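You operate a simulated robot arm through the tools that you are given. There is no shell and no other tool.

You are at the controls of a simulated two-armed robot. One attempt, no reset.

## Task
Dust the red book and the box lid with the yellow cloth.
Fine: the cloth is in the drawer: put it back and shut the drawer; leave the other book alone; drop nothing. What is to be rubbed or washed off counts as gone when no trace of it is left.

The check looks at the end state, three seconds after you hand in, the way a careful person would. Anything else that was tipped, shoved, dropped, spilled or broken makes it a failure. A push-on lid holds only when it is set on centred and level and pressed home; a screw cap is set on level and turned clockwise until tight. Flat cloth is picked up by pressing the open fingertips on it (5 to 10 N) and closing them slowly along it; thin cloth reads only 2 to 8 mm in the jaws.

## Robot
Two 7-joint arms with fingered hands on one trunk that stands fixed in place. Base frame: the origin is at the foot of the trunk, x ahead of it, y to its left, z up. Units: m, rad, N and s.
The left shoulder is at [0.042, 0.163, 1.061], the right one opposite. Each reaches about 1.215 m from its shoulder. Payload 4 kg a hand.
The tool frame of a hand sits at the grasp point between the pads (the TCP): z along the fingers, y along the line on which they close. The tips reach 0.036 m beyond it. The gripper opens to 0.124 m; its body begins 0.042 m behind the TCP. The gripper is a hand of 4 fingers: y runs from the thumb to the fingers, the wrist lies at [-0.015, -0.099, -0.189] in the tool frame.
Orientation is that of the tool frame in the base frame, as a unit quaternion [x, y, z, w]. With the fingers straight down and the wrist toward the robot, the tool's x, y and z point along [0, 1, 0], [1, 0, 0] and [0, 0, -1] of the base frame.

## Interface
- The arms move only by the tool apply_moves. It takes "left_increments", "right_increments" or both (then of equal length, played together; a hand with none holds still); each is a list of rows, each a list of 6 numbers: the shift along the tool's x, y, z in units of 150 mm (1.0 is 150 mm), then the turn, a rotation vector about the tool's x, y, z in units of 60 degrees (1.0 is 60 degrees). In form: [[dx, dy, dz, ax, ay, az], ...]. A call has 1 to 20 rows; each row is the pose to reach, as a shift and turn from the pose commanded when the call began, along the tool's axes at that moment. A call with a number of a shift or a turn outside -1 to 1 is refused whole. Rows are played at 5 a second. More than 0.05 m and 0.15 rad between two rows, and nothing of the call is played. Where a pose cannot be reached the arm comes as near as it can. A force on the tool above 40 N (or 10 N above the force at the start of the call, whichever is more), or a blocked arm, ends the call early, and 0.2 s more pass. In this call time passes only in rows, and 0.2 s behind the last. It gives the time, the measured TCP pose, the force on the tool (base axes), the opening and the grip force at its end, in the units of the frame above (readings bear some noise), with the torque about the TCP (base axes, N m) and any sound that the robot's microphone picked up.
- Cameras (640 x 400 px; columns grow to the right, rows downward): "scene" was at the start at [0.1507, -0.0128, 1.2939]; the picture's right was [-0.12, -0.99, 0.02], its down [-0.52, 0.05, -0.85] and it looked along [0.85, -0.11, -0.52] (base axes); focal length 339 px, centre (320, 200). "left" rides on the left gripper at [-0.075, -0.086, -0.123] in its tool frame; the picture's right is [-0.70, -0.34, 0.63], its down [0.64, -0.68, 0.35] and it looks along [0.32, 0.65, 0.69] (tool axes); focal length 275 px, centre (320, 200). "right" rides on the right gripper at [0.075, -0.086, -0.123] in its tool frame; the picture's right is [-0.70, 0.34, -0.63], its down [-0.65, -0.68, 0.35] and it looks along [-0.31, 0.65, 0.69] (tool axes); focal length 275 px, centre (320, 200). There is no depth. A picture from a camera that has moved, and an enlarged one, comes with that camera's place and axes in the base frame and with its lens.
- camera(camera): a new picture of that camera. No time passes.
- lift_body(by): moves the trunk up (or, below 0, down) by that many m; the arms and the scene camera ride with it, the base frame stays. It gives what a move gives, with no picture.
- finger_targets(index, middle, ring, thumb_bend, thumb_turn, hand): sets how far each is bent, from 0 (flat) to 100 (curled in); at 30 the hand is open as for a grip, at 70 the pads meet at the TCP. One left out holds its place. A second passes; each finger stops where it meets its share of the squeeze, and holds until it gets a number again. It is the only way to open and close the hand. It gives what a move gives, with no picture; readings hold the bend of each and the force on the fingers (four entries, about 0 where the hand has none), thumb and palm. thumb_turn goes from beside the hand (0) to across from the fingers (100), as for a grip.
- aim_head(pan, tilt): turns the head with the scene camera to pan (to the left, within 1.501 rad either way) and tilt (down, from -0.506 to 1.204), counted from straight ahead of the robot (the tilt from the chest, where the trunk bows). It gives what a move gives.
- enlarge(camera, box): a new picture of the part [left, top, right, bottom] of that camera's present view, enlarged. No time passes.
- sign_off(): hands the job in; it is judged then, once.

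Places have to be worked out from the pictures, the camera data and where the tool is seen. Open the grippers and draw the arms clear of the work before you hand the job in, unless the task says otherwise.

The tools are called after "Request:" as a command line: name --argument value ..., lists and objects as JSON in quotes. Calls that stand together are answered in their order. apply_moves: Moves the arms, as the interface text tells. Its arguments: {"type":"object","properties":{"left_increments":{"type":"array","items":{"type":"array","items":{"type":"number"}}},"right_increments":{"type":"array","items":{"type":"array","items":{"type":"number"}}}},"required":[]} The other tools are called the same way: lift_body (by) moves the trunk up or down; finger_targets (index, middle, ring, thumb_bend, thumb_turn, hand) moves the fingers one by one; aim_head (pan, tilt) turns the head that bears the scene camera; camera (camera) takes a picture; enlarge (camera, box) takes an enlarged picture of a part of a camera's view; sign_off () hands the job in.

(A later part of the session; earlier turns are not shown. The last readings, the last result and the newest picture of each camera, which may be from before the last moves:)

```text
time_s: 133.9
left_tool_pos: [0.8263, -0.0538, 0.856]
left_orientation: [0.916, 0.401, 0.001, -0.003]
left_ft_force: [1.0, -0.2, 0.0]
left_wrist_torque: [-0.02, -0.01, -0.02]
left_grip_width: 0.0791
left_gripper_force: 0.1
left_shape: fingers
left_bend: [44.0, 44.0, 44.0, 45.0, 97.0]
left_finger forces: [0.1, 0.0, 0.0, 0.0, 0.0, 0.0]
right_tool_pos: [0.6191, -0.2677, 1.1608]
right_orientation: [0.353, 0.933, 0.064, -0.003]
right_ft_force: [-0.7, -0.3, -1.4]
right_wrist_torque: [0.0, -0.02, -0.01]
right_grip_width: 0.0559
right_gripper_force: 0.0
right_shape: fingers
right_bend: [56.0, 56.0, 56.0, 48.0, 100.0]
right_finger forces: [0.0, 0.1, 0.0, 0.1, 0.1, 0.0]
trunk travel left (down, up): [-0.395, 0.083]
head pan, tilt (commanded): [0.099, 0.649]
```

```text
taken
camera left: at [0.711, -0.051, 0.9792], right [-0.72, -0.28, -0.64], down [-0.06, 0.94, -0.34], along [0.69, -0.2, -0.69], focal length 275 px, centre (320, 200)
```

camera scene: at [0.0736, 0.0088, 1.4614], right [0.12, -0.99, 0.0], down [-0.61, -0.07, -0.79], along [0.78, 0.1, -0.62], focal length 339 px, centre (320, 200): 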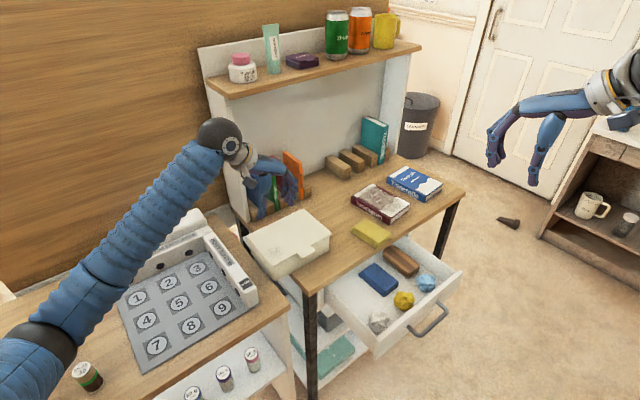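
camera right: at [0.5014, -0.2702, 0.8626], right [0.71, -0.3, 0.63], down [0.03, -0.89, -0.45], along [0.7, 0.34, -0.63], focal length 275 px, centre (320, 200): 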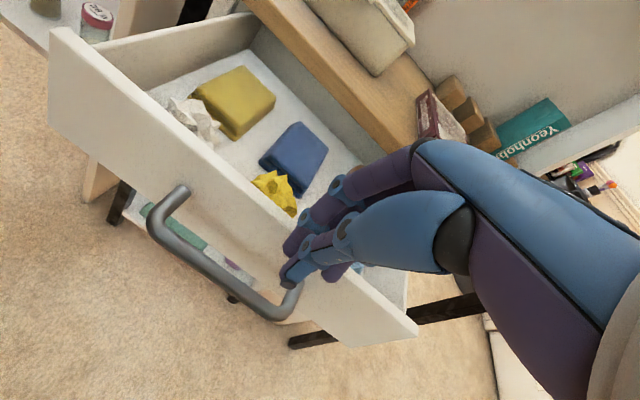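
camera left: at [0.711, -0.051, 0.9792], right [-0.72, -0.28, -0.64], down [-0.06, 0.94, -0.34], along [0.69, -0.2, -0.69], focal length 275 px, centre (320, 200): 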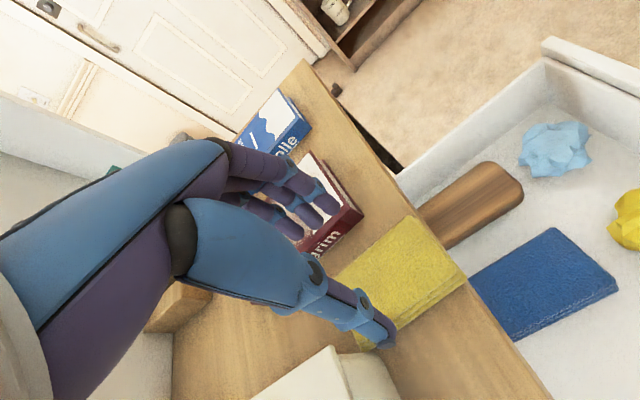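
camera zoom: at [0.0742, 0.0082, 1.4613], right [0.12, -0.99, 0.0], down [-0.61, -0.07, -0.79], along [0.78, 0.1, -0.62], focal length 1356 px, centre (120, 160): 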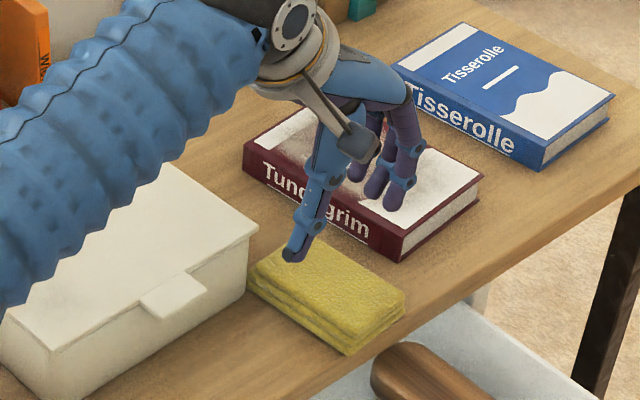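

The fingers are aligned around the cloth, clear of the book. I lower to a grip height about 1.2 cm higher than before.

Request:
apply_moves --left_increments '[[0, 0, 0.08, 0, 0, 0], [0, 0, 0.16, 0, 0, 0], [0, 0, 0.24, 0, 0, 0], [0, 0, 0.31, 0, 0, 0], [0, 0, 0.365, 0, 0, 0]]'

Request:
enlarge --camera "scene" --box '[330, 180, 430, 260]'

Request:
camera --camera "left"

```text
time_s: 135.1
left_tool_pos: [0.8261, -0.0535, 0.8011]
left_orientation: [0.915, 0.402, 0.001, -0.003]
left_ft_force: [0.8, 0.8, 0.1]
left_wrist_torque: [0.0, -0.03, 0.03]
left_grip_width: 0.0791
left_gripper_force: 0.2
left_shape: fingers
left_bend: [44.0, 44.0, 44.0, 45.0, 97.0]
left_finger forces: [0.0, 0.0, 0.0, 0.0, 0.1, 0.1]
right_tool_pos: [0.6188, -0.2665, 1.1609]
right_orientation: [0.353, 0.933, 0.063, -0.002]
right_ft_force: [-0.1, 0.2, 0.6]
right_wrist_torque: [-0.02, 0.02, -0.01]
right_grip_width: 0.0556
right_gripper_force: 0.0
right_shape: fingers
right_bend: [56.0, 56.0, 56.0, 48.0, 100.0]
right_finger forces: [0.1, 0.1, 0.1, 0.0, 0.0, 0.0]
trunk travel left (down, up): [-0.395, 0.083]
head pan, tilt (commanded): [0.099, 0.649]
```

```text
5.00 times, centred on (380, 220) of scene
camera zoom: at [0.0741, 0.0081, 1.4613], right [0.12, -0.99, 0.0], down [-0.61, -0.07, -0.79], along [0.78, 0.1, -0.62], focal length 1695 px, centre (20, 100)
```

zoom: 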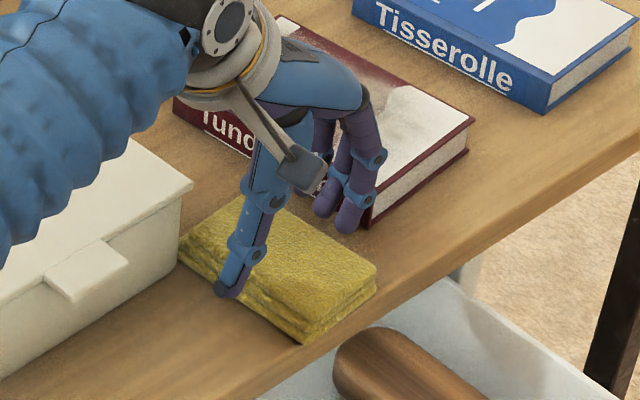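

```text
taken
camera left: at [0.7111, -0.0497, 0.9243], right [-0.72, -0.28, -0.64], down [-0.07, 0.94, -0.34], along [0.69, -0.2, -0.69], focal length 275 px, centre (320, 200)
```

left: 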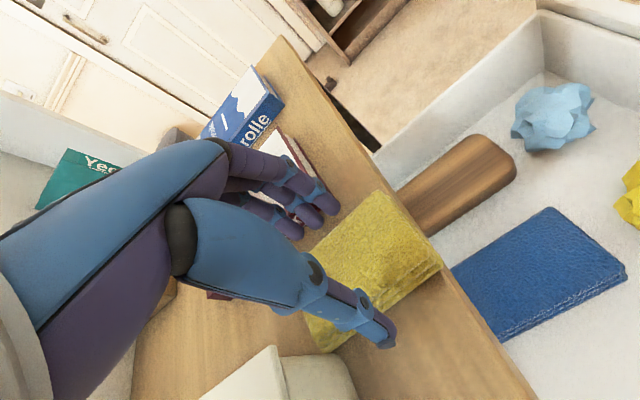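

Position looks right, fingers beside the cloth and clear of the book. I close gently, then squeeze.

Request:
finger_targets --hand "left" --index 50 --middle 50 --ring 50 --thumb_bend 50

Request:
finger_targets --hand "left" --index 59 --middle 59 --ring 59 --thumb_bend 59

Request:
apply_moves --left_increments '[[0, 0, -0.05, 0, 0, 0], [0, 0, -0.12, 0, 0, 0], [0, 0, -0.2, 0, 0, 0]]'

Request:
enlarge --camera "scene" --box '[330, 180, 430, 260]'

Request:
camera --camera "left"

```text
time_s: 136.1
left_tool_pos: [0.8262, -0.0528, 0.8005]
left_orientation: [0.916, 0.402, 0.002, -0.003]
left_ft_force: [0.0, -1.2, 0.3]
left_wrist_torque: [-0.02, -0.01, -0.04]
left_grip_width: 0.066
left_gripper_force: 1.4
left_shape: fingers
left_bend: [49.0, 49.0, 50.0, 50.0, 98.0]
left_finger forces: [1.0, 0.8, 0.0, 0.1, 1.1, 0.0]
right_tool_pos: [0.6175, -0.2669, 1.1602]
right_orientation: [0.354, 0.933, 0.063, -0.002]
right_ft_force: [0.3, 0.1, 0.1]
right_wrist_torque: [0.02, -0.01, 0.03]
right_grip_width: 0.0556
right_gripper_force: 0.1
right_shape: fingers
right_bend: [56.0, 56.0, 56.0, 48.0, 100.0]
right_finger forces: [0.0, 0.0, 0.0, 0.0, 0.1, 0.0]
trunk travel left (down, up): [-0.395, 0.083]
head pan, tilt (commanded): [0.099, 0.649]
```

```text
time_s: 137.1
left_tool_pos: [0.8258, -0.0533, 0.8031]
left_orientation: [0.916, 0.402, 0.002, -0.003]
left_ft_force: [7.5, -4.8, 16.7]
left_wrist_torque: [0.15, 0.1, -0.07]
left_grip_width: 0.0525
left_gripper_force: 14.8
left_shape: fingers
left_bend: [55.0, 56.0, 57.0, 57.0, 97.0]
left_finger forces: [5.1, 4.9, 4.7, 0.0, 14.9, 0.0]
right_tool_pos: [0.6185, -0.2676, 1.1613]
right_orientation: [0.353, 0.934, 0.063, -0.002]
right_ft_force: [0.3, -0.6, -0.1]
right_wrist_torque: [0.01, 0.01, 0.03]
right_grip_width: 0.056
right_gripper_force: 0.0
right_shape: fingers
right_bend: [56.0, 56.0, 56.0, 48.0, 100.0]
right_finger forces: [0.0, 0.1, 0.0, 0.0, 0.0, 0.1]
trunk travel left (down, up): [-0.395, 0.083]
head pan, tilt (commanded): [0.099, 0.649]
```

```text
time_s: 137.9
left_tool_pos: [0.8252, -0.053, 0.8313]
left_orientation: [0.916, 0.402, 0.001, -0.004]
left_ft_force: [-1.7, -0.6, -0.5]
left_wrist_torque: [-0.01, -0.01, -0.01]
left_grip_width: 0.0348
left_gripper_force: 0.0
left_shape: fingers
left_bend: [59.0, 59.0, 59.0, 59.0, 98.0]
left_finger forces: [0.0, 0.0, 0.1, 0.0, 0.0, 0.0]
right_tool_pos: [0.6195, -0.267, 1.1603]
right_orientation: [0.352, 0.934, 0.063, -0.002]
right_ft_force: [0.2, -0.5, 0.1]
right_wrist_torque: [0.0, 0.01, 0.04]
right_grip_width: 0.0557
right_gripper_force: 0.1
right_shape: fingers
right_bend: [56.0, 56.0, 56.0, 48.0, 100.0]
right_finger forces: [0.0, 0.1, 0.0, 0.0, 0.0, 0.0]
trunk travel left (down, up): [-0.395, 0.083]
head pan, tilt (commanded): [0.099, 0.649]
```

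```text
5.00 times, centred on (380, 220) of scene
camera zoom: at [0.074, 0.0081, 1.4613], right [0.12, -0.99, 0.0], down [-0.61, -0.07, -0.79], along [0.78, 0.1, -0.62], focal length 1695 px, centre (20, 100)
```

zoom: 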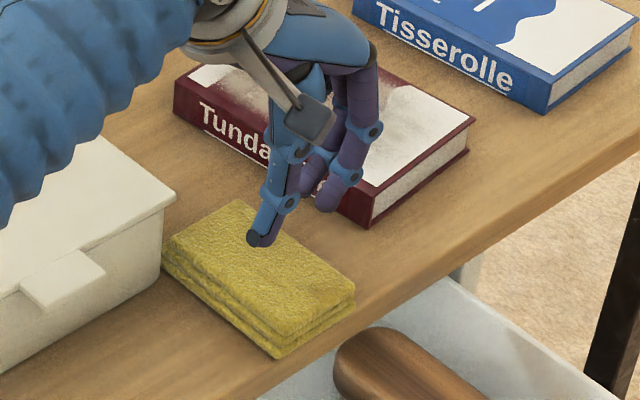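

```text
taken
camera left: at [0.7108, -0.05, 0.9549], right [-0.72, -0.28, -0.63], down [-0.07, 0.94, -0.34], along [0.69, -0.2, -0.69], focal length 275 px, centre (320, 200)
```

left: 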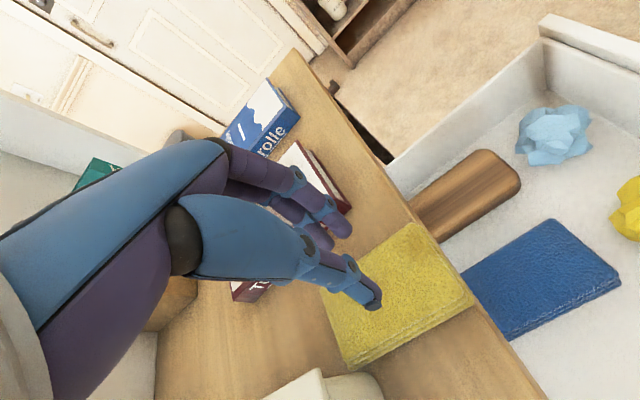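

The grip was too high and slipped off the top, nudging cloth and box slightly left. I rise, reopen, and realign over the cloth's new position to grip a little lower.

Request:
apply_moves --left_increments '[[0, 0, -0.1, 0, 0, 0], [0, 0, -0.25, 0, 0, 0], [-0.03, -0.07, -0.3, 0, 0, 0], [-0.059, -0.148, -0.3, 0, 0, 0]]'

Request:
finger_targets --hand "left" --index 44 --middle 44 --ring 44 --thumb_bend 44

Request:
enlarge --camera "scene" --box '[310, 170, 430, 270]'

Request:
camera --camera "left"

```text
time_s: 138.9
left_tool_pos: [0.8028, -0.0449, 0.8758]
left_orientation: [0.916, 0.401, 0.001, -0.003]
left_ft_force: [0.2, -0.1, -0.5]
left_wrist_torque: [0.01, 0.02, -0.02]
left_grip_width: 0.0346
left_gripper_force: 0.0
left_shape: fingers
left_bend: [59.0, 59.0, 59.0, 59.0, 98.0]
left_finger forces: [0.0, 0.0, 0.0, 0.0, 0.0, 0.2]
right_tool_pos: [0.6196, -0.268, 1.1607]
right_orientation: [0.353, 0.933, 0.063, -0.002]
right_ft_force: [0.5, -0.1, 1.5]
right_wrist_torque: [0.03, -0.01, 0.0]
right_grip_width: 0.0556
right_gripper_force: 0.1
right_shape: fingers
right_bend: [56.0, 56.0, 56.0, 48.0, 100.0]
right_finger forces: [0.0, 0.0, 0.1, 0.0, 0.0, 0.0]
trunk travel left (down, up): [-0.395, 0.083]
head pan, tilt (commanded): [0.099, 0.649]
```

```text
time_s: 139.9
left_tool_pos: [0.8039, -0.0439, 0.8757]
left_orientation: [0.916, 0.402, 0.002, -0.004]
left_ft_force: [0.0, -1.0, 0.4]
left_wrist_torque: [0.02, -0.02, 0.03]
left_grip_width: 0.08
left_gripper_force: 0.0
left_shape: fingers
left_bend: [44.0, 44.0, 44.0, 44.0, 98.0]
left_finger forces: [0.0, 0.0, 0.0, 0.0, 0.1, 0.0]
right_tool_pos: [0.6191, -0.2686, 1.1611]
right_orientation: [0.353, 0.933, 0.064, -0.002]
right_ft_force: [0.8, -0.2, 0.1]
right_wrist_torque: [0.04, -0.01, -0.02]
right_grip_width: 0.0557
right_gripper_force: 0.1
right_shape: fingers
right_bend: [56.0, 56.0, 56.0, 48.0, 100.0]
right_finger forces: [0.0, 0.0, 0.1, 0.0, 0.0, 0.0]
trunk travel left (down, up): [-0.395, 0.083]
head pan, tilt (commanded): [0.099, 0.649]
```

```text
4.00 times, centred on (370, 220) of scene
camera zoom: at [0.0741, 0.0081, 1.4613], right [0.12, -0.99, 0.0], down [-0.61, -0.07, -0.79], along [0.78, 0.1, -0.62], focal length 1356 px, centre (120, 120)
```

zoom: 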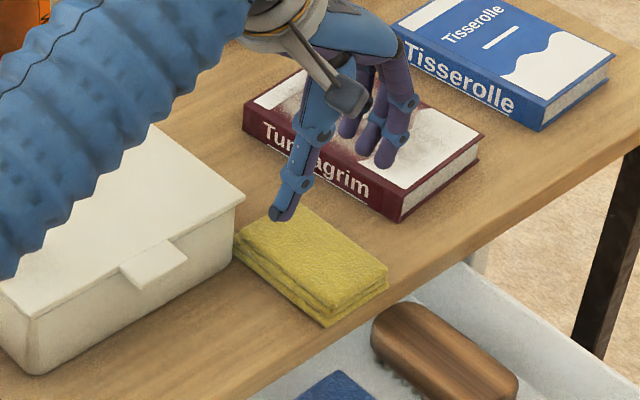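

```text
taken
camera left: at [0.6888, -0.0422, 0.9997], right [-0.72, -0.28, -0.64], down [-0.07, 0.94, -0.34], along [0.69, -0.2, -0.69], focal length 275 px, centre (320, 200)
```

left: 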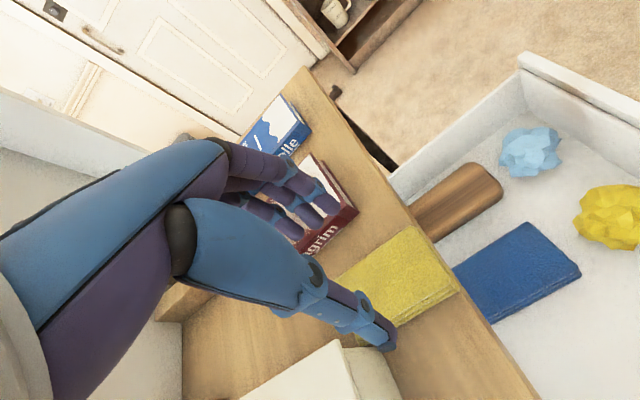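

The cloth now rests against the box, slightly rotated. I centre the hand over it (6 mm right) and descend to grip lower this time.

Request:
apply_moves --left_increments '[[0, 0.04, 0.1, 0, 0, 0], [0, 0.04, 0.2, 0, 0, 0], [0, 0.04, 0.3, 0, 0, 0], [0, 0.04, 0.4, 0, 0, 0], [0, 0.04, 0.48, 0, 0, 0], [0, 0.04, 0.535, 0, 0, 0]]'

Request:
enlarge --camera "scene" --box '[330, 180, 430, 260]'

Request:
enlarge --camera "left" --box '[260, 160, 480, 380]'

```text
time_s: 141.3
left_tool_pos: [0.8077, -0.048, 0.7949]
left_orientation: [0.916, 0.402, 0.001, -0.004]
left_ft_force: [0.1, 0.1, -0.6]
left_wrist_torque: [0.01, 0.03, 0.04]
left_grip_width: 0.0804
left_gripper_force: 0.1
left_shape: fingers
left_bend: [44.0, 44.0, 44.0, 44.0, 98.0]
left_finger forces: [0.0, 0.0, 0.1, 0.1, 0.1, 0.0]
right_tool_pos: [0.6191, -0.2673, 1.1604]
right_orientation: [0.353, 0.933, 0.064, -0.002]
right_ft_force: [0.2, -0.8, 0.0]
right_wrist_torque: [0.01, 0.04, -0.01]
right_grip_width: 0.0556
right_gripper_force: 0.0
right_shape: fingers
right_bend: [56.0, 56.0, 56.0, 48.0, 100.0]
right_finger forces: [0.1, 0.0, 0.0, 0.0, 0.0, 0.1]
trunk travel left (down, up): [-0.395, 0.083]
head pan, tilt (commanded): [0.099, 0.649]
```

```text
5.00 times, centred on (380, 220) of scene
camera zoom: at [0.0742, 0.0081, 1.4613], right [0.12, -0.99, 0.0], down [-0.61, -0.07, -0.79], along [0.78, 0.1, -0.62], focal length 1695 px, centre (20, 100)
```

zoom: 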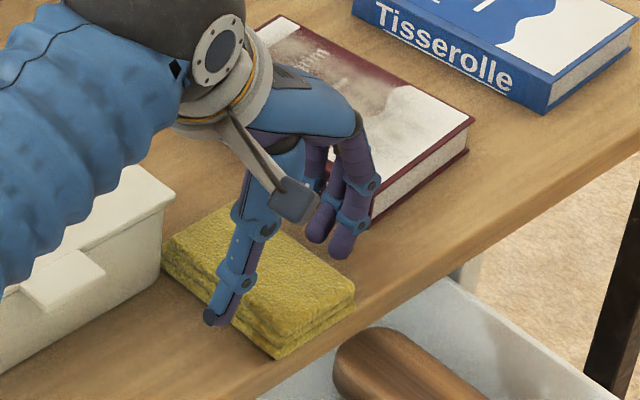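

```text
1.82 times, centred on (370, 270) of left
camera zoom: at [0.6932, -0.0459, 0.9193], right [-0.72, -0.28, -0.64], down [-0.07, 0.94, -0.34], along [0.69, -0.2, -0.69], focal length 500 px, centre (229, 73)
```

zoom: 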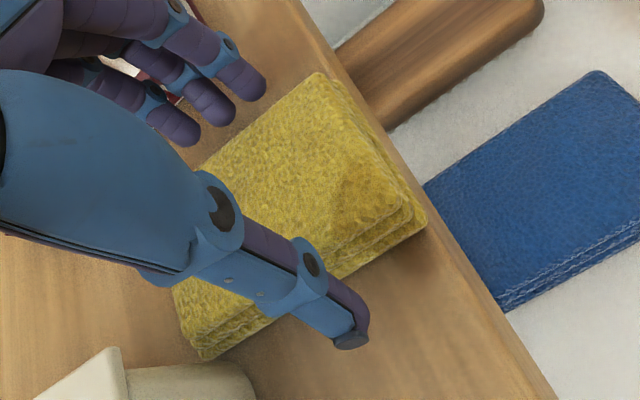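

Fingers and thumb straddle the cloth low enough. I close in two steps.

Request:
finger_targets --hand "left" --index 50 --middle 50 --ring 50 --thumb_bend 49

Request:
finger_targets --hand "left" --index 55 --middle 55 --ring 55 --thumb_bend 54

Request:
enlarge --camera "scene" --box '[330, 180, 430, 260]'

```text
time_s: 142.3
left_tool_pos: [0.8093, -0.0495, 0.796]
left_orientation: [0.916, 0.401, 0.002, -0.004]
left_ft_force: [0.6, 0.8, 0.8]
left_wrist_torque: [-0.02, -0.03, 0.01]
left_grip_width: 0.0674
left_gripper_force: 2.1
left_shape: fingers
left_bend: [49.0, 49.0, 49.0, 49.0, 97.0]
left_finger forces: [0.7, 0.7, 0.5, 0.0, 1.7, 0.1]
right_tool_pos: [0.6192, -0.268, 1.1606]
right_orientation: [0.353, 0.933, 0.063, -0.002]
right_ft_force: [0.5, -1.0, -0.3]
right_wrist_torque: [0.03, 0.01, -0.01]
right_grip_width: 0.0556
right_gripper_force: 0.0
right_shape: fingers
right_bend: [56.0, 56.0, 56.0, 48.0, 100.0]
right_finger forces: [0.0, 0.0, 0.0, 0.0, 0.1, 0.0]
trunk travel left (down, up): [-0.395, 0.083]
head pan, tilt (commanded): [0.099, 0.649]
```

```text
time_s: 143.3
left_tool_pos: [0.8085, -0.0488, 0.7967]
left_orientation: [0.916, 0.402, 0.002, -0.003]
left_ft_force: [0.4, -1.3, 0.5]
left_wrist_torque: [-0.03, -0.05, -0.03]
left_grip_width: 0.0657
left_gripper_force: 7.8
left_shape: fingers
left_bend: [52.0, 52.0, 53.0, 51.0, 97.0]
left_finger forces: [3.1, 3.1, 2.7, 0.0, 7.3, 0.0]
right_tool_pos: [0.6196, -0.2671, 1.1598]
right_orientation: [0.352, 0.934, 0.063, -0.003]
right_ft_force: [-0.3, 1.2, 0.1]
right_wrist_torque: [0.03, 0.01, 0.0]
right_grip_width: 0.0559
right_gripper_force: 0.1
right_shape: fingers
right_bend: [56.0, 56.0, 56.0, 48.0, 100.0]
right_finger forces: [0.0, 0.1, 0.1, 0.0, 0.0, 0.1]
trunk travel left (down, up): [-0.395, 0.083]
head pan, tilt (commanded): [0.099, 0.649]
```

```text
5.00 times, centred on (380, 220) of scene
camera zoom: at [0.0741, 0.0081, 1.4613], right [0.12, -0.99, 0.0], down [-0.61, -0.07, -0.79], along [0.78, 0.1, -0.62], focal length 1695 px, centre (20, 100)
```

zoom: 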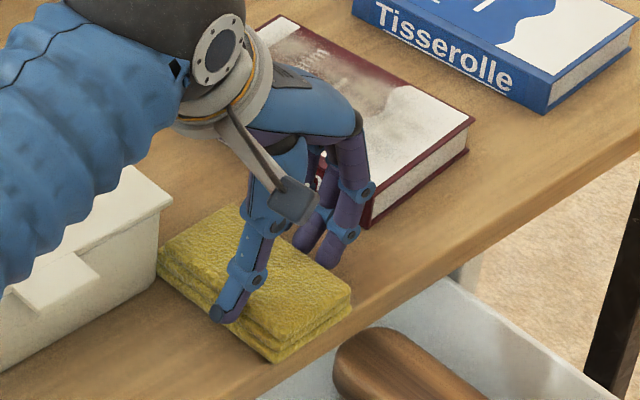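

The cloth is held squarely at 7.8 N. I add a bit more squeeze and lift slowly.

Request:
finger_targets --hand "left" --index 57 --middle 57 --ring 57 --thumb_bend 56

Request:
apply_moves --left_increments '[[0, 0, -0.05, 0, 0, 0], [0, 0, -0.12, 0, 0, 0], [0, 0, -0.2, 0, 0, 0], [0, 0, -0.3, 0, 0, 0]]'

Request:
enlarge --camera "scene" --box '[310, 150, 430, 260]'

Request:
camera --camera "left"

```text
time_s: 144.3
left_tool_pos: [0.8085, -0.0494, 0.7955]
left_orientation: [0.916, 0.402, 0.001, -0.003]
left_ft_force: [1.0, -1.4, 0.3]
left_wrist_torque: [-0.03, -0.04, -0.06]
left_grip_width: 0.0649
left_gripper_force: 9.9
left_shape: fingers
left_bend: [53.0, 53.0, 53.0, 52.0, 97.0]
left_finger forces: [3.8, 3.7, 3.4, 0.0, 8.9, 0.0]
right_tool_pos: [0.6176, -0.2676, 1.1605]
right_orientation: [0.353, 0.934, 0.063, -0.002]
right_ft_force: [-0.1, 0.3, 0.1]
right_wrist_torque: [0.04, -0.01, 0.03]
right_grip_width: 0.0559
right_gripper_force: 0.0
right_shape: fingers
right_bend: [56.0, 56.0, 56.0, 48.0, 100.0]
right_finger forces: [0.1, 0.0, 0.1, 0.1, 0.1, 0.1]
trunk travel left (down, up): [-0.395, 0.083]
head pan, tilt (commanded): [0.099, 0.649]
```

```text
time_s: 145.3
left_tool_pos: [0.8078, -0.0486, 0.8417]
left_orientation: [0.916, 0.402, 0.002, -0.003]
left_ft_force: [0.0, -0.8, -0.1]
left_wrist_torque: [-0.06, 0.02, -0.03]
left_grip_width: 0.0649
left_gripper_force: 9.9
left_shape: fingers
left_bend: [53.0, 53.0, 53.0, 52.0, 96.0]
left_finger forces: [3.8, 3.7, 2.9, 0.0, 8.7, 0.0]
right_tool_pos: [0.6195, -0.2674, 1.1602]
right_orientation: [0.352, 0.934, 0.064, -0.003]
right_ft_force: [-0.3, 0.4, -0.1]
right_wrist_torque: [0.0, -0.01, 0.0]
right_grip_width: 0.0555
right_gripper_force: 0.0
right_shape: fingers
right_bend: [56.0, 56.0, 56.0, 48.0, 100.0]
right_finger forces: [0.1, 0.0, 0.0, 0.0, 0.0, 0.0]
trunk travel left (down, up): [-0.395, 0.083]
head pan, tilt (commanded): [0.099, 0.649]
```

```text
3.64 times, centred on (370, 205) of scene
camera zoom: at [0.074, 0.008, 1.4614], right [0.12, -0.99, 0.0], down [-0.61, -0.07, -0.79], along [0.78, 0.1, -0.62], focal length 1232 px, centre (138, 182)
```

zoom: 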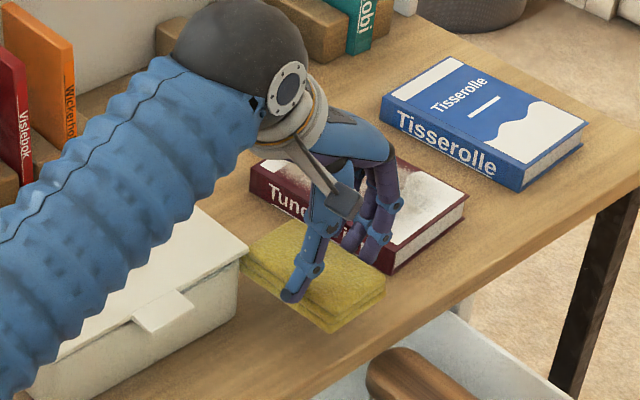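

```text
taken
camera left: at [0.6932, -0.0459, 0.9644], right [-0.72, -0.28, -0.64], down [-0.07, 0.94, -0.34], along [0.69, -0.2, -0.69], focal length 275 px, centre (320, 200)
```

left: 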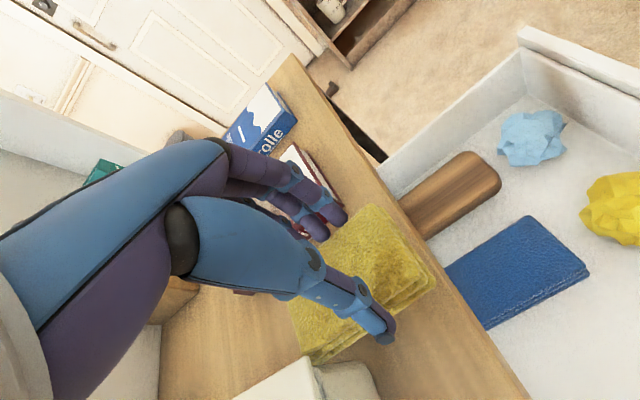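

The cloth is held at 9.9 N with its underside a little below the fingertips. I carry it over the red book's centre.

Request:
apply_moves --left_increments '[[0, 0, -0.13, 0, 0, 0], [0, 0, -0.27, 0, 0, 0], [0.06, 0.11, -0.27, 0, 0, 0], [0.12, 0.22, -0.27, 0, 0, 0], [0.18, 0.33, -0.27, 0, 0, 0], [0.24, 0.44, -0.27, 0, 0, 0], [0.3, 0.55, -0.27, 0, 0, 0], [0.36, 0.66, -0.27, 0, 0, 0], [0.42, 0.77, -0.27, 0, 0, 0], [0.482, 0.879, -0.27, 0, 0, 0]]'

Request:
enlarge --camera "scene" --box '[320, 120, 460, 240]'

Request:
camera --camera "left"

```text
time_s: 147.5
left_tool_pos: [0.9541, -0.0854, 0.8809]
left_orientation: [0.916, 0.402, 0.001, -0.003]
left_ft_force: [0.0, -0.3, 0.3]
left_wrist_torque: [0.01, -0.03, -0.01]
left_grip_width: 0.0647
left_gripper_force: 9.5
left_shape: fingers
left_bend: [53.0, 53.0, 53.0, 52.0, 96.0]
left_finger forces: [3.9, 3.4, 2.9, 0.0, 8.8, 0.0]
right_tool_pos: [0.6196, -0.2671, 1.1603]
right_orientation: [0.353, 0.933, 0.064, -0.003]
right_ft_force: [0.0, 0.6, 0.4]
right_wrist_torque: [0.01, -0.01, 0.04]
right_grip_width: 0.0556
right_gripper_force: 0.1
right_shape: fingers
right_bend: [56.0, 56.0, 56.0, 48.0, 100.0]
right_finger forces: [0.0, 0.1, 0.0, 0.0, 0.1, 0.1]
trunk travel left (down, up): [-0.395, 0.083]
head pan, tilt (commanded): [0.099, 0.649]
```

```text
3.33 times, centred on (390, 180) of scene
camera zoom: at [0.0743, 0.0075, 1.4613], right [0.12, -0.99, 0.0], down [-0.61, -0.07, -0.79], along [0.78, 0.1, -0.62], focal length 1130 px, centre (87, 267)
```

zoom: 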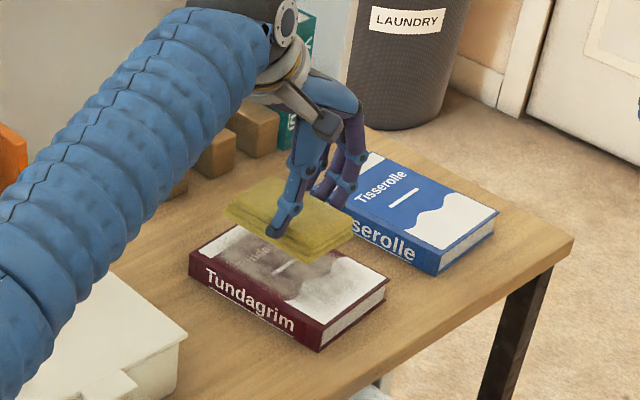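

```text
taken
camera left: at [0.8395, -0.0825, 1.0044], right [-0.72, -0.28, -0.63], down [-0.07, 0.94, -0.34], along [0.69, -0.2, -0.69], focal length 275 px, centre (320, 200)
```

left: 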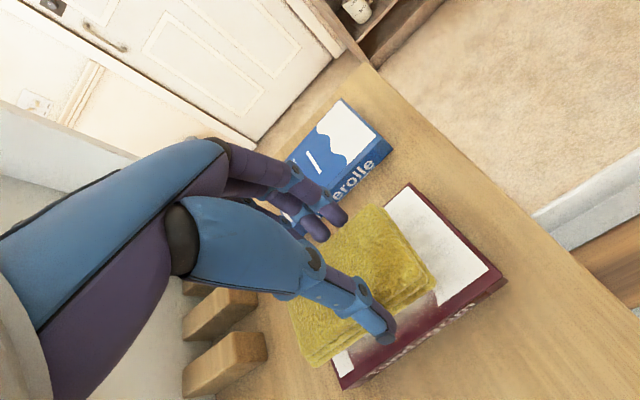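

The cloth hovers centred above the red book. I lower it to just above the cover and then feel for light contact.

Request:
apply_moves --left_increments '[[0, 0, 0.07, 0, 0, 0], [0, 0, 0.14, 0, 0, 0], [0, 0, 0.21, 0, 0, 0], [0, 0, 0.27, 0, 0, 0], [0, 0, 0.3, 0, 0, 0]]'

Request:
apply_moves --left_increments '[[0, 0, 0.01, 0, 0, 0], [0, 0, 0.02, 0, 0, 0]]'

```text
time_s: 148.7
left_tool_pos: [0.955, -0.0853, 0.8359]
left_orientation: [0.916, 0.402, 0.001, -0.004]
left_ft_force: [-0.8, -0.4, 0.1]
left_wrist_torque: [0.0, 0.0, -0.02]
left_grip_width: 0.0648
left_gripper_force: 9.3
left_shape: fingers
left_bend: [53.0, 53.0, 53.0, 52.0, 96.0]
left_finger forces: [3.8, 3.4, 2.8, 0.0, 8.9, 0.0]
right_tool_pos: [0.6193, -0.2677, 1.1606]
right_orientation: [0.353, 0.934, 0.063, -0.002]
right_ft_force: [0.1, 1.0, -0.2]
right_wrist_torque: [0.0, 0.03, 0.03]
right_grip_width: 0.0558
right_gripper_force: 0.1
right_shape: fingers
right_bend: [56.0, 56.0, 56.0, 48.0, 100.0]
right_finger forces: [0.0, 0.0, 0.0, 0.0, 0.0, 0.0]
trunk travel left (down, up): [-0.395, 0.083]
head pan, tilt (commanded): [0.099, 0.649]
```

```text
time_s: 149.3
left_tool_pos: [0.9537, -0.0839, 0.8335]
left_orientation: [0.916, 0.402, 0.001, -0.003]
left_ft_force: [0.2, -0.1, -0.3]
left_wrist_torque: [0.0, -0.02, 0.03]
left_grip_width: 0.0646
left_gripper_force: 9.3
left_shape: fingers
left_bend: [53.0, 53.0, 53.0, 52.0, 96.0]
left_finger forces: [3.8, 3.3, 2.9, 0.1, 8.8, 0.1]
right_tool_pos: [0.6196, -0.2665, 1.1596]
right_orientation: [0.353, 0.933, 0.064, -0.002]
right_ft_force: [-0.2, -0.4, -0.2]
right_wrist_torque: [-0.02, -0.02, 0.02]
right_grip_width: 0.0557
right_gripper_force: 0.1
right_shape: fingers
right_bend: [56.0, 56.0, 56.0, 48.0, 100.0]
right_finger forces: [0.0, 0.0, 0.0, 0.0, 0.0, 0.1]
trunk travel left (down, up): [-0.395, 0.083]
head pan, tilt (commanded): [0.099, 0.649]
```

Request:
apply_moves --left_increments '[[0, 0, 0.01, 0, 0, 0], [0, 0, 0.017, 0, 0, 0]]'

Request:
apply_moves --left_increments '[[0, 0, 0.01, 0, 0, 0]]'

```text
time_s: 149.9
left_tool_pos: [0.9549, -0.0838, 0.8299]
left_orientation: [0.916, 0.402, 0.001, -0.003]
left_ft_force: [-0.3, 0.5, -0.9]
left_wrist_torque: [-0.01, 0.02, 0.01]
left_grip_width: 0.0647
left_gripper_force: 9.6
left_shape: fingers
left_bend: [53.0, 53.0, 53.0, 52.0, 96.0]
left_finger forces: [3.8, 3.5, 2.8, 0.0, 8.7, 0.0]
right_tool_pos: [0.6189, -0.2672, 1.1609]
right_orientation: [0.353, 0.933, 0.064, -0.003]
right_ft_force: [-0.6, 0.0, 0.1]
right_wrist_torque: [0.02, 0.01, 0.0]
right_grip_width: 0.0559
right_gripper_force: 0.1
right_shape: fingers
right_bend: [56.0, 56.0, 56.0, 48.0, 100.0]
right_finger forces: [0.0, 0.0, 0.1, 0.0, 0.1, 0.0]
trunk travel left (down, up): [-0.395, 0.083]
head pan, tilt (commanded): [0.099, 0.649]
```

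```text
time_s: 150.3
left_tool_pos: [0.9541, -0.0855, 0.8281]
left_orientation: [0.916, 0.402, 0.001, -0.003]
left_ft_force: [-0.1, -0.3, -0.1]
left_wrist_torque: [-0.01, 0.0, -0.01]
left_grip_width: 0.0648
left_gripper_force: 9.4
left_shape: fingers
left_bend: [53.0, 53.0, 53.0, 52.0, 96.0]
left_finger forces: [3.8, 3.4, 2.8, 0.0, 8.8, 0.0]
right_tool_pos: [0.618, -0.2673, 1.16]
right_orientation: [0.354, 0.933, 0.062, -0.003]
right_ft_force: [-0.3, -0.1, -0.5]
right_wrist_torque: [-0.01, -0.03, 0.06]
right_grip_width: 0.0557
right_gripper_force: 0.1
right_shape: fingers
right_bend: [56.0, 56.0, 56.0, 48.0, 100.0]
right_finger forces: [0.0, 0.0, 0.0, 0.0, 0.0, 0.0]
trunk travel left (down, up): [-0.395, 0.083]
head pan, tilt (commanded): [0.099, 0.649]
```

No contact yet; I keep lowering by about 1.5–3 mm per call.

Request:
apply_moves --left_increments '[[0, 0, 0.01, 0, 0, 0], [0, 0, 0.02, 0, 0, 0]]'

Request:
apply_moves --left_increments '[[0, 0, 0.01, 0, 0, 0]]'

Request:
enlarge --camera "scene" --box '[340, 150, 440, 230]'

```text
time_s: 150.9
left_tool_pos: [0.9544, -0.0847, 0.8255]
left_orientation: [0.916, 0.402, 0.002, -0.003]
left_ft_force: [0.1, -0.2, 0.4]
left_wrist_torque: [-0.02, -0.01, 0.0]
left_grip_width: 0.0648
left_gripper_force: 9.4
left_shape: fingers
left_bend: [53.0, 53.0, 53.0, 52.0, 96.0]
left_finger forces: [3.8, 3.3, 2.8, 0.1, 8.8, 0.1]
right_tool_pos: [0.6199, -0.2672, 1.1606]
right_orientation: [0.354, 0.933, 0.064, -0.002]
right_ft_force: [-0.6, 0.4, 0.6]
right_wrist_torque: [0.01, -0.03, -0.01]
right_grip_width: 0.0555
right_gripper_force: 0.1
right_shape: fingers
right_bend: [56.0, 56.0, 56.0, 48.0, 100.0]
right_finger forces: [0.0, 0.0, 0.0, 0.0, 0.0, 0.1]
trunk travel left (down, up): [-0.395, 0.083]
head pan, tilt (commanded): [0.099, 0.649]
```

```text
time_s: 151.3
left_tool_pos: [0.9542, -0.0847, 0.8257]
left_orientation: [0.916, 0.401, 0.003, -0.004]
left_ft_force: [-0.4, 0.0, -0.7]
left_wrist_torque: [0.02, 0.0, -0.02]
left_grip_width: 0.0649
left_gripper_force: 9.5
left_shape: fingers
left_bend: [53.0, 53.0, 53.0, 52.0, 96.0]
left_finger forces: [3.8, 3.4, 2.9, 0.0, 9.1, 0.1]
right_tool_pos: [0.6187, -0.2671, 1.1605]
right_orientation: [0.353, 0.934, 0.064, -0.003]
right_ft_force: [-0.6, -0.1, 0.2]
right_wrist_torque: [0.0, 0.01, 0.02]
right_grip_width: 0.0553
right_gripper_force: 0.0
right_shape: fingers
right_bend: [56.0, 56.0, 56.0, 48.0, 100.0]
right_finger forces: [0.1, 0.0, 0.0, 0.1, 0.0, 0.0]
trunk travel left (down, up): [-0.395, 0.083]
head pan, tilt (commanded): [0.099, 0.649]
```

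```text
5.00 times, centred on (390, 190) of scene
camera zoom: at [0.0741, 0.008, 1.4613], right [0.12, -0.99, 0.0], down [-0.61, -0.07, -0.79], along [0.78, 0.1, -0.62], focal length 1695 px, centre (-30, 250)
```

zoom: 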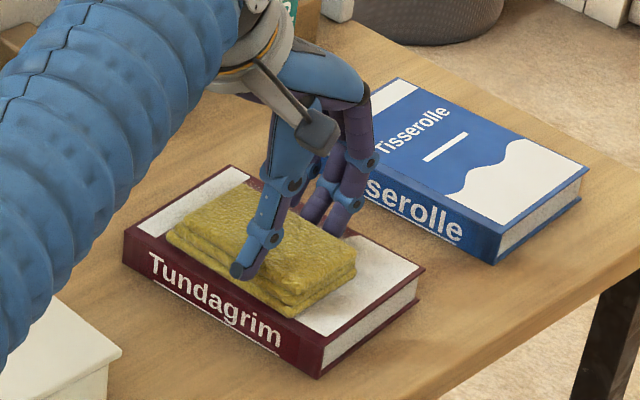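

Request:
apply_moves --left_increments '[[0, 0, 0.008, 0, 0, 0], [0, 0, 0.015, 0, 0, 0]]'

Request:
apply_moves --left_increments '[[0, 0, 0.008, 0, 0, 0]]'

```text
time_s: 151.9
left_tool_pos: [0.9536, -0.0844, 0.8224]
left_orientation: [0.916, 0.401, 0.002, -0.003]
left_ft_force: [0.3, 0.4, 5.5]
left_wrist_torque: [-0.01, 0.03, -0.02]
left_grip_width: 0.0649
left_gripper_force: 10.4
left_shape: fingers
left_bend: [53.0, 53.0, 53.0, 52.0, 96.0]
left_finger forces: [3.8, 3.4, 2.9, 0.1, 10.7, 0.0]
right_tool_pos: [0.6182, -0.2672, 1.1614]
right_orientation: [0.353, 0.933, 0.063, -0.003]
right_ft_force: [-0.2, -0.3, -0.5]
right_wrist_torque: [0.02, -0.02, -0.02]
right_grip_width: 0.0556
right_gripper_force: 0.0
right_shape: fingers
right_bend: [56.0, 56.0, 56.0, 48.0, 100.0]
right_finger forces: [0.0, 0.0, 0.0, 0.0, 0.0, 0.0]
trunk travel left (down, up): [-0.395, 0.083]
head pan, tilt (commanded): [0.099, 0.649]
```

```text
time_s: 152.3
left_tool_pos: [0.9554, -0.0858, 0.8227]
left_orientation: [0.915, 0.402, 0.002, -0.003]
left_ft_force: [-0.1, -0.9, 11.3]
left_wrist_torque: [0.03, 0.0, -0.02]
left_grip_width: 0.0653
left_gripper_force: 11.5
left_shape: fingers
left_bend: [53.0, 53.0, 53.0, 52.0, 96.0]
left_finger forces: [3.7, 3.7, 3.1, 0.0, 11.9, 0.0]
right_tool_pos: [0.6189, -0.266, 1.1624]
right_orientation: [0.354, 0.933, 0.064, -0.002]
right_ft_force: [0.7, 0.2, 0.6]
right_wrist_torque: [-0.01, -0.02, 0.01]
right_grip_width: 0.0556
right_gripper_force: 0.1
right_shape: fingers
right_bend: [56.0, 56.0, 56.0, 48.0, 100.0]
right_finger forces: [0.1, 0.1, 0.0, 0.1, 0.0, 0.1]
trunk travel left (down, up): [-0.395, 0.083]
head pan, tilt (commanded): [0.099, 0.649]
```

Light contact found (5–11 N). I ease to about 4–5 N and make a first short back-and-forth stroke, checking the book stays put.

Request:
apply_moves --left_increments '[[0, 0, -0.009, 0, 0, 0], [0, 0.06, -0.009, 0, 0, 0], [0, 0.12, -0.009, 0, 0, 0], [0, 0.18, -0.009, 0, 0, 0], [0, 0.1, -0.009, 0, 0, 0], [0, 0.02, -0.009, 0, 0, 0], [0, -0.06, -0.009, 0, 0, 0], [0, -0.12, -0.009, 0, 0, 0], [0, -0.18, -0.009, 0, 0, 0], [0, -0.1, -0.009, 0, 0, 0], [0, 0, -0.009, 0, 0, 0]]'

Request:
enlarge --camera "scene" --box '[340, 150, 440, 230]'

```text
time_s: 154.7
left_tool_pos: [0.9536, -0.084, 0.8228]
left_orientation: [0.915, 0.402, 0.001, -0.003]
left_ft_force: [-2.1, 1.5, 6.6]
left_wrist_torque: [0.12, 0.18, -0.01]
left_grip_width: 0.0653
left_gripper_force: 10.7
left_shape: fingers
left_bend: [53.0, 54.0, 54.0, 52.0, 96.0]
left_finger forces: [3.3, 3.1, 2.5, 0.0, 12.4, 0.0]
right_tool_pos: [0.6193, -0.2676, 1.1606]
right_orientation: [0.353, 0.933, 0.063, -0.002]
right_ft_force: [0.2, 0.1, 0.6]
right_wrist_torque: [-0.01, -0.01, 0.02]
right_grip_width: 0.0557
right_gripper_force: 0.0
right_shape: fingers
right_bend: [56.0, 56.0, 56.0, 48.0, 100.0]
right_finger forces: [0.0, 0.1, 0.1, 0.0, 0.0, 0.0]
trunk travel left (down, up): [-0.395, 0.083]
head pan, tilt (commanded): [0.099, 0.649]
```

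```text
5.00 times, centred on (390, 190) of scene
camera zoom: at [0.0733, 0.0079, 1.4614], right [0.12, -0.99, 0.0], down [-0.61, -0.07, -0.79], along [0.78, 0.1, -0.62], focal length 1695 px, centre (-30, 250)
```

zoom: 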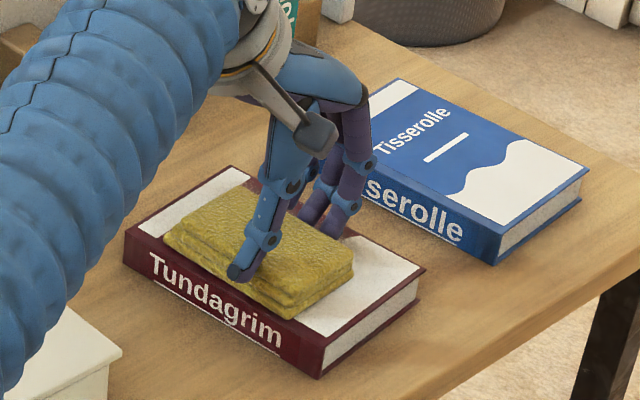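

The book did not move. I now rub along its whole length on both halves.

Request:
apply_moves --left_increments '[[0, 0.12, -0.003, 0, 0, 0], [0.1, 0.12, -0.003, 0, 0, 0], [0.2, 0.12, -0.003, 0, 0, 0], [0.26, 0.12, -0.003, 0, 0, 0], [0.16, 0.12, -0.003, 0, 0, 0], [0.06, 0.12, -0.003, 0, 0, 0], [-0.04, 0.12, -0.003, 0, 0, 0], [-0.14, 0.12, -0.003, 0, 0, 0], [-0.24, 0.12, -0.003, 0, 0, 0], [-0.34, 0.12, -0.003, 0, 0, 0], [-0.34, 0.04, -0.003, 0, 0, 0], [-0.34, -0.04, -0.003, 0, 0, 0], [-0.34, -0.12, -0.003, 0, 0, 0], [-0.24, -0.12, -0.003, 0, 0, 0], [-0.14, -0.12, -0.003, 0, 0, 0], [-0.04, -0.12, -0.003, 0, 0, 0], [0.06, -0.12, -0.003, 0, 0, 0], [0.16, -0.12, -0.003, 0, 0, 0], [0.26, -0.12, -0.003, 0, 0, 0], [0.26, 0.0, -0.003, 0, 0, 0]]'

Request:
enlarge --camera "scene" --box '[340, 150, 440, 230]'

```text
time_s: 158.9
left_tool_pos: [0.9812, -0.0562, 0.8224]
left_orientation: [0.915, 0.403, 0.001, -0.003]
left_ft_force: [-1.3, 0.8, 5.7]
left_wrist_torque: [0.15, 0.24, 0.0]
left_grip_width: 0.065
left_gripper_force: 11.1
left_shape: fingers
left_bend: [53.0, 54.0, 54.0, 52.0, 96.0]
left_finger forces: [3.4, 2.9, 2.4, 0.0, 12.2, 0.0]
right_tool_pos: [0.6196, -0.268, 1.1604]
right_orientation: [0.354, 0.933, 0.063, -0.003]
right_ft_force: [-0.2, -0.3, -0.5]
right_wrist_torque: [-0.01, 0.0, 0.0]
right_grip_width: 0.0558
right_gripper_force: 0.2
right_shape: fingers
right_bend: [56.0, 56.0, 56.0, 48.0, 100.0]
right_finger forces: [0.0, 0.0, 0.0, 0.0, 0.0, 0.0]
trunk travel left (down, up): [-0.395, 0.083]
head pan, tilt (commanded): [0.099, 0.649]
```

```text
5.00 times, centred on (390, 190) of scene
camera zoom: at [0.0741, 0.0071, 1.4614], right [0.12, -0.99, 0.0], down [-0.61, -0.07, -0.79], along [0.78, 0.1, -0.62], focal length 1695 px, centre (-30, 250)
```

zoom: 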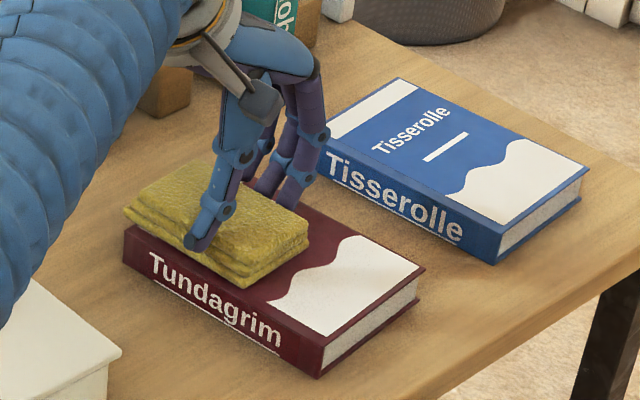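

The front half of the cover is clean and the book hasn't shifted. I go over the back half crosswise as well.

Request:
apply_moves --left_increments '[[0.04, 0.1, 0, 0, 0, 0], [0.04, 0.2, 0, 0, 0, 0], [0.04, 0.1, 0, 0, 0, 0], [0.04, 0.0, 0, 0, 0, 0], [0.04, -0.1, 0, 0, 0, 0], [0.04, -0.2, 0, 0, 0, 0], [-0.05, -0.2, 0, 0, 0, 0], [-0.1, -0.1, 0, 0, 0, 0], [-0.1, 0.0, 0, 0, 0, 0], [-0.1, 0.1, 0, 0, 0, 0], [-0.1, 0.2, 0, 0, 0, 0], [-0.25, 0.2, 0, 0, 0, 0], [-0.3, 0.1, 0, 0, 0, 0], [-0.3, 0.0, 0, 0, 0, 0], [-0.3, -0.1, 0, 0, 0, 0], [-0.3, -0.2, 0, 0, 0, 0], [-0.3, -0.1, 0, 0, 0, 0], [-0.3, 0.0, 0, 0, 0, 0]]'

Request:
apply_moves --left_increments '[[0, 0, -0.1, 0, 0, 0], [0, 0, -0.3, 0, 0, 0], [0, 0, -0.5, 0, 0, 0], [-0.1, -0.1, -0.7, 0, 0, 0], [-0.25, -0.25, -0.8, 0, 0, 0], [-0.4, -0.4, -0.8, 0, 0, 0]]'

Request:
enlarge --camera "scene" --box '[320, 140, 440, 240]'

Request:
camera --camera "left"

```text
time_s: 162.7
left_tool_pos: [0.951, -0.0896, 0.8225]
left_orientation: [0.916, 0.402, 0.002, -0.003]
left_ft_force: [-1.9, 1.8, 8.5]
left_wrist_torque: [0.17, 0.27, -0.05]
left_grip_width: 0.0655
left_gripper_force: 10.7
left_shape: fingers
left_bend: [53.0, 54.0, 54.0, 52.0, 96.0]
left_finger forces: [3.3, 2.8, 2.3, 0.0, 13.1, 0.0]
right_tool_pos: [0.6172, -0.2669, 1.1613]
right_orientation: [0.353, 0.933, 0.064, -0.003]
right_ft_force: [0.3, -0.9, 0.3]
right_wrist_torque: [0.03, 0.01, 0.01]
right_grip_width: 0.0559
right_gripper_force: 0.0
right_shape: fingers
right_bend: [56.0, 56.0, 56.0, 48.0, 100.0]
right_finger forces: [0.0, 0.1, 0.0, 0.0, 0.1, 0.0]
trunk travel left (down, up): [-0.395, 0.083]
head pan, tilt (commanded): [0.099, 0.649]
```

```text
time_s: 164.1
left_tool_pos: [0.8646, -0.0911, 0.9419]
left_orientation: [0.916, 0.402, 0.002, -0.003]
left_ft_force: [-0.4, 0.1, -1.0]
left_wrist_torque: [0.0, 0.02, 0.01]
left_grip_width: 0.0648
left_gripper_force: 9.2
left_shape: fingers
left_bend: [53.0, 54.0, 54.0, 52.0, 96.0]
left_finger forces: [4.1, 3.3, 2.4, 0.0, 8.3, 0.1]
right_tool_pos: [0.6184, -0.2666, 1.1606]
right_orientation: [0.353, 0.934, 0.063, -0.001]
right_ft_force: [0.0, 0.7, 0.0]
right_wrist_torque: [0.0, -0.01, -0.01]
right_grip_width: 0.0557
right_gripper_force: 0.1
right_shape: fingers
right_bend: [56.0, 56.0, 56.0, 48.0, 100.0]
right_finger forces: [0.1, 0.1, 0.0, 0.0, 0.0, 0.0]
trunk travel left (down, up): [-0.395, 0.083]
head pan, tilt (commanded): [0.099, 0.649]
```

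```text
4.00 times, centred on (380, 190) of scene
camera zoom: at [0.0738, 0.0083, 1.4613], right [0.12, -0.99, 0.0], down [-0.61, -0.07, -0.79], along [0.78, 0.1, -0.62], focal length 1356 px, centre (80, 240)
```

zoom: 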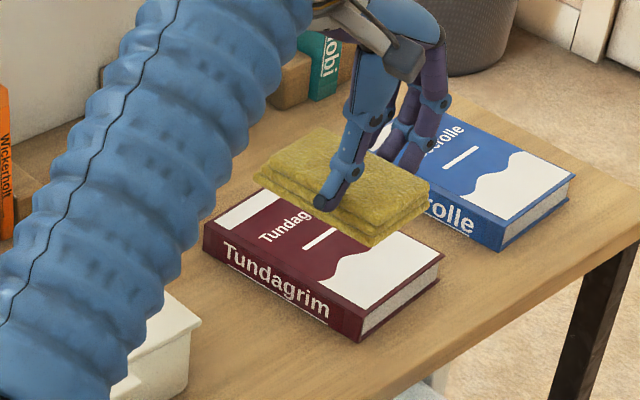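

```text
taken
camera left: at [0.7498, -0.0893, 1.0667], right [-0.72, -0.28, -0.64], down [-0.07, 0.94, -0.34], along [0.69, -0.2, -0.69], focal length 275 px, centre (320, 200)
```

left: 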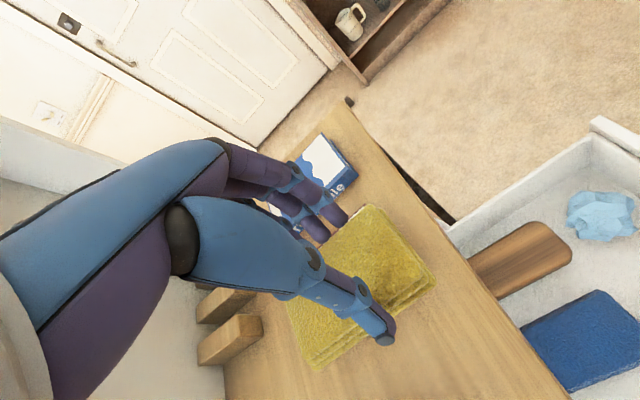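

The visible part of the book is clean. Next I go back to the lid for the faint smudge at its left-front; moving there high above everything.

Request:
apply_moves --left_increments '[[0.03, -0.1, 0, 0, 0, 0], [0.07, -0.21, 0, 0, 0, 0], [0.1, -0.32, 0, 0, 0, 0], [0.14, -0.43, 0, 0, 0, 0], [0.17, -0.54, 0, 0, 0, 0], [0.2, -0.65, 0, 0, 0, 0], [0.24, -0.76, 0, 0, 0, 0], [0.269, -0.836, 0, 0, 0, 0]]'

Request:
apply_moves --left_increments '[[0.03, -0.1, 0, 0, 0, 0], [0.07, -0.21, 0, 0, 0, 0], [0.1, -0.32, 0, 0, 0, 0], [0.14, -0.43, 0, 0, 0, 0], [0.17, -0.54, 0, 0, 0, 0], [0.2, -0.65, 0, 0, 0, 0], [0.24, -0.76, 0, 0, 0, 0], [0.269, -0.836, 0, 0, 0, 0]]'

Request:
enlarge --camera "scene" --box '[240, 140, 440, 270]'

Request:
camera --camera "left"

```text
time_s: 165.9
left_tool_pos: [0.8005, 0.0206, 0.9434]
left_orientation: [0.916, 0.402, 0.001, -0.004]
left_ft_force: [-0.4, 0.1, -1.0]
left_wrist_torque: [-0.01, -0.04, 0.03]
left_grip_width: 0.0648
left_gripper_force: 9.2
left_shape: fingers
left_bend: [53.0, 54.0, 54.0, 52.0, 96.0]
left_finger forces: [3.9, 3.2, 2.4, 0.0, 8.4, 0.0]
right_tool_pos: [0.6197, -0.267, 1.1614]
right_orientation: [0.352, 0.934, 0.063, -0.002]
right_ft_force: [0.7, -0.4, -0.8]
right_wrist_torque: [-0.01, 0.0, 0.01]
right_grip_width: 0.0557
right_gripper_force: 0.1
right_shape: fingers
right_bend: [56.0, 56.0, 56.0, 48.0, 100.0]
right_finger forces: [0.1, 0.0, 0.1, 0.1, 0.0, 0.0]
trunk travel left (down, up): [-0.395, 0.083]
head pan, tilt (commanded): [0.099, 0.649]
```

```text
time_s: 167.7
left_tool_pos: [0.7351, 0.1366, 0.945]
left_orientation: [0.916, 0.401, 0.003, -0.003]
left_ft_force: [-1.1, 0.0, 0.0]
left_wrist_torque: [-0.04, 0.03, -0.03]
left_grip_width: 0.0648
left_gripper_force: 9.1
left_shape: fingers
left_bend: [53.0, 54.0, 54.0, 52.0, 96.0]
left_finger forces: [4.0, 3.3, 2.3, 0.0, 8.3, 0.0]
right_tool_pos: [0.6189, -0.2669, 1.16]
right_orientation: [0.353, 0.933, 0.064, -0.002]
right_ft_force: [0.2, 0.4, -0.3]
right_wrist_torque: [-0.01, -0.03, 0.0]
right_grip_width: 0.0558
right_gripper_force: 0.1
right_shape: fingers
right_bend: [56.0, 56.0, 56.0, 48.0, 100.0]
right_finger forces: [0.0, 0.1, 0.0, 0.1, 0.0, 0.0]
trunk travel left (down, up): [-0.395, 0.083]
head pan, tilt (commanded): [0.099, 0.649]
```

```text
3.08 times, centred on (340, 205) of scene
camera zoom: at [0.074, 0.0084, 1.4613], right [0.12, -0.99, 0.0], down [-0.61, -0.07, -0.79], along [0.78, 0.1, -0.62], focal length 1043 px, centre (258, 185)
```

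zoom: 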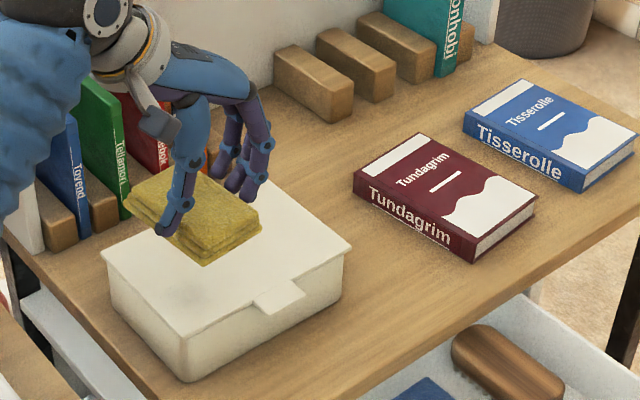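

```text
taken
camera left: at [0.6206, 0.1384, 1.0681], right [-0.72, -0.28, -0.64], down [-0.06, 0.94, -0.34], along [0.69, -0.2, -0.69], focal length 275 px, centre (320, 200)
```

left: 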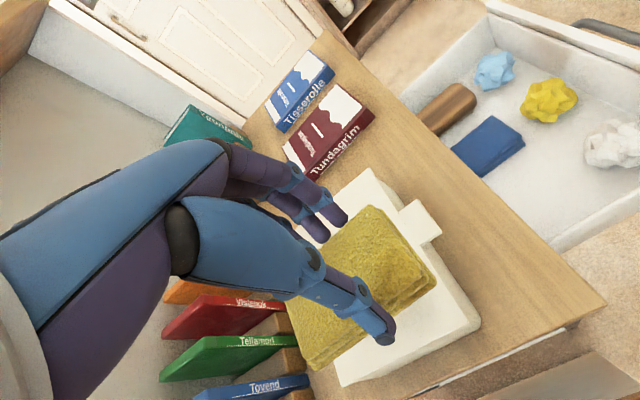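

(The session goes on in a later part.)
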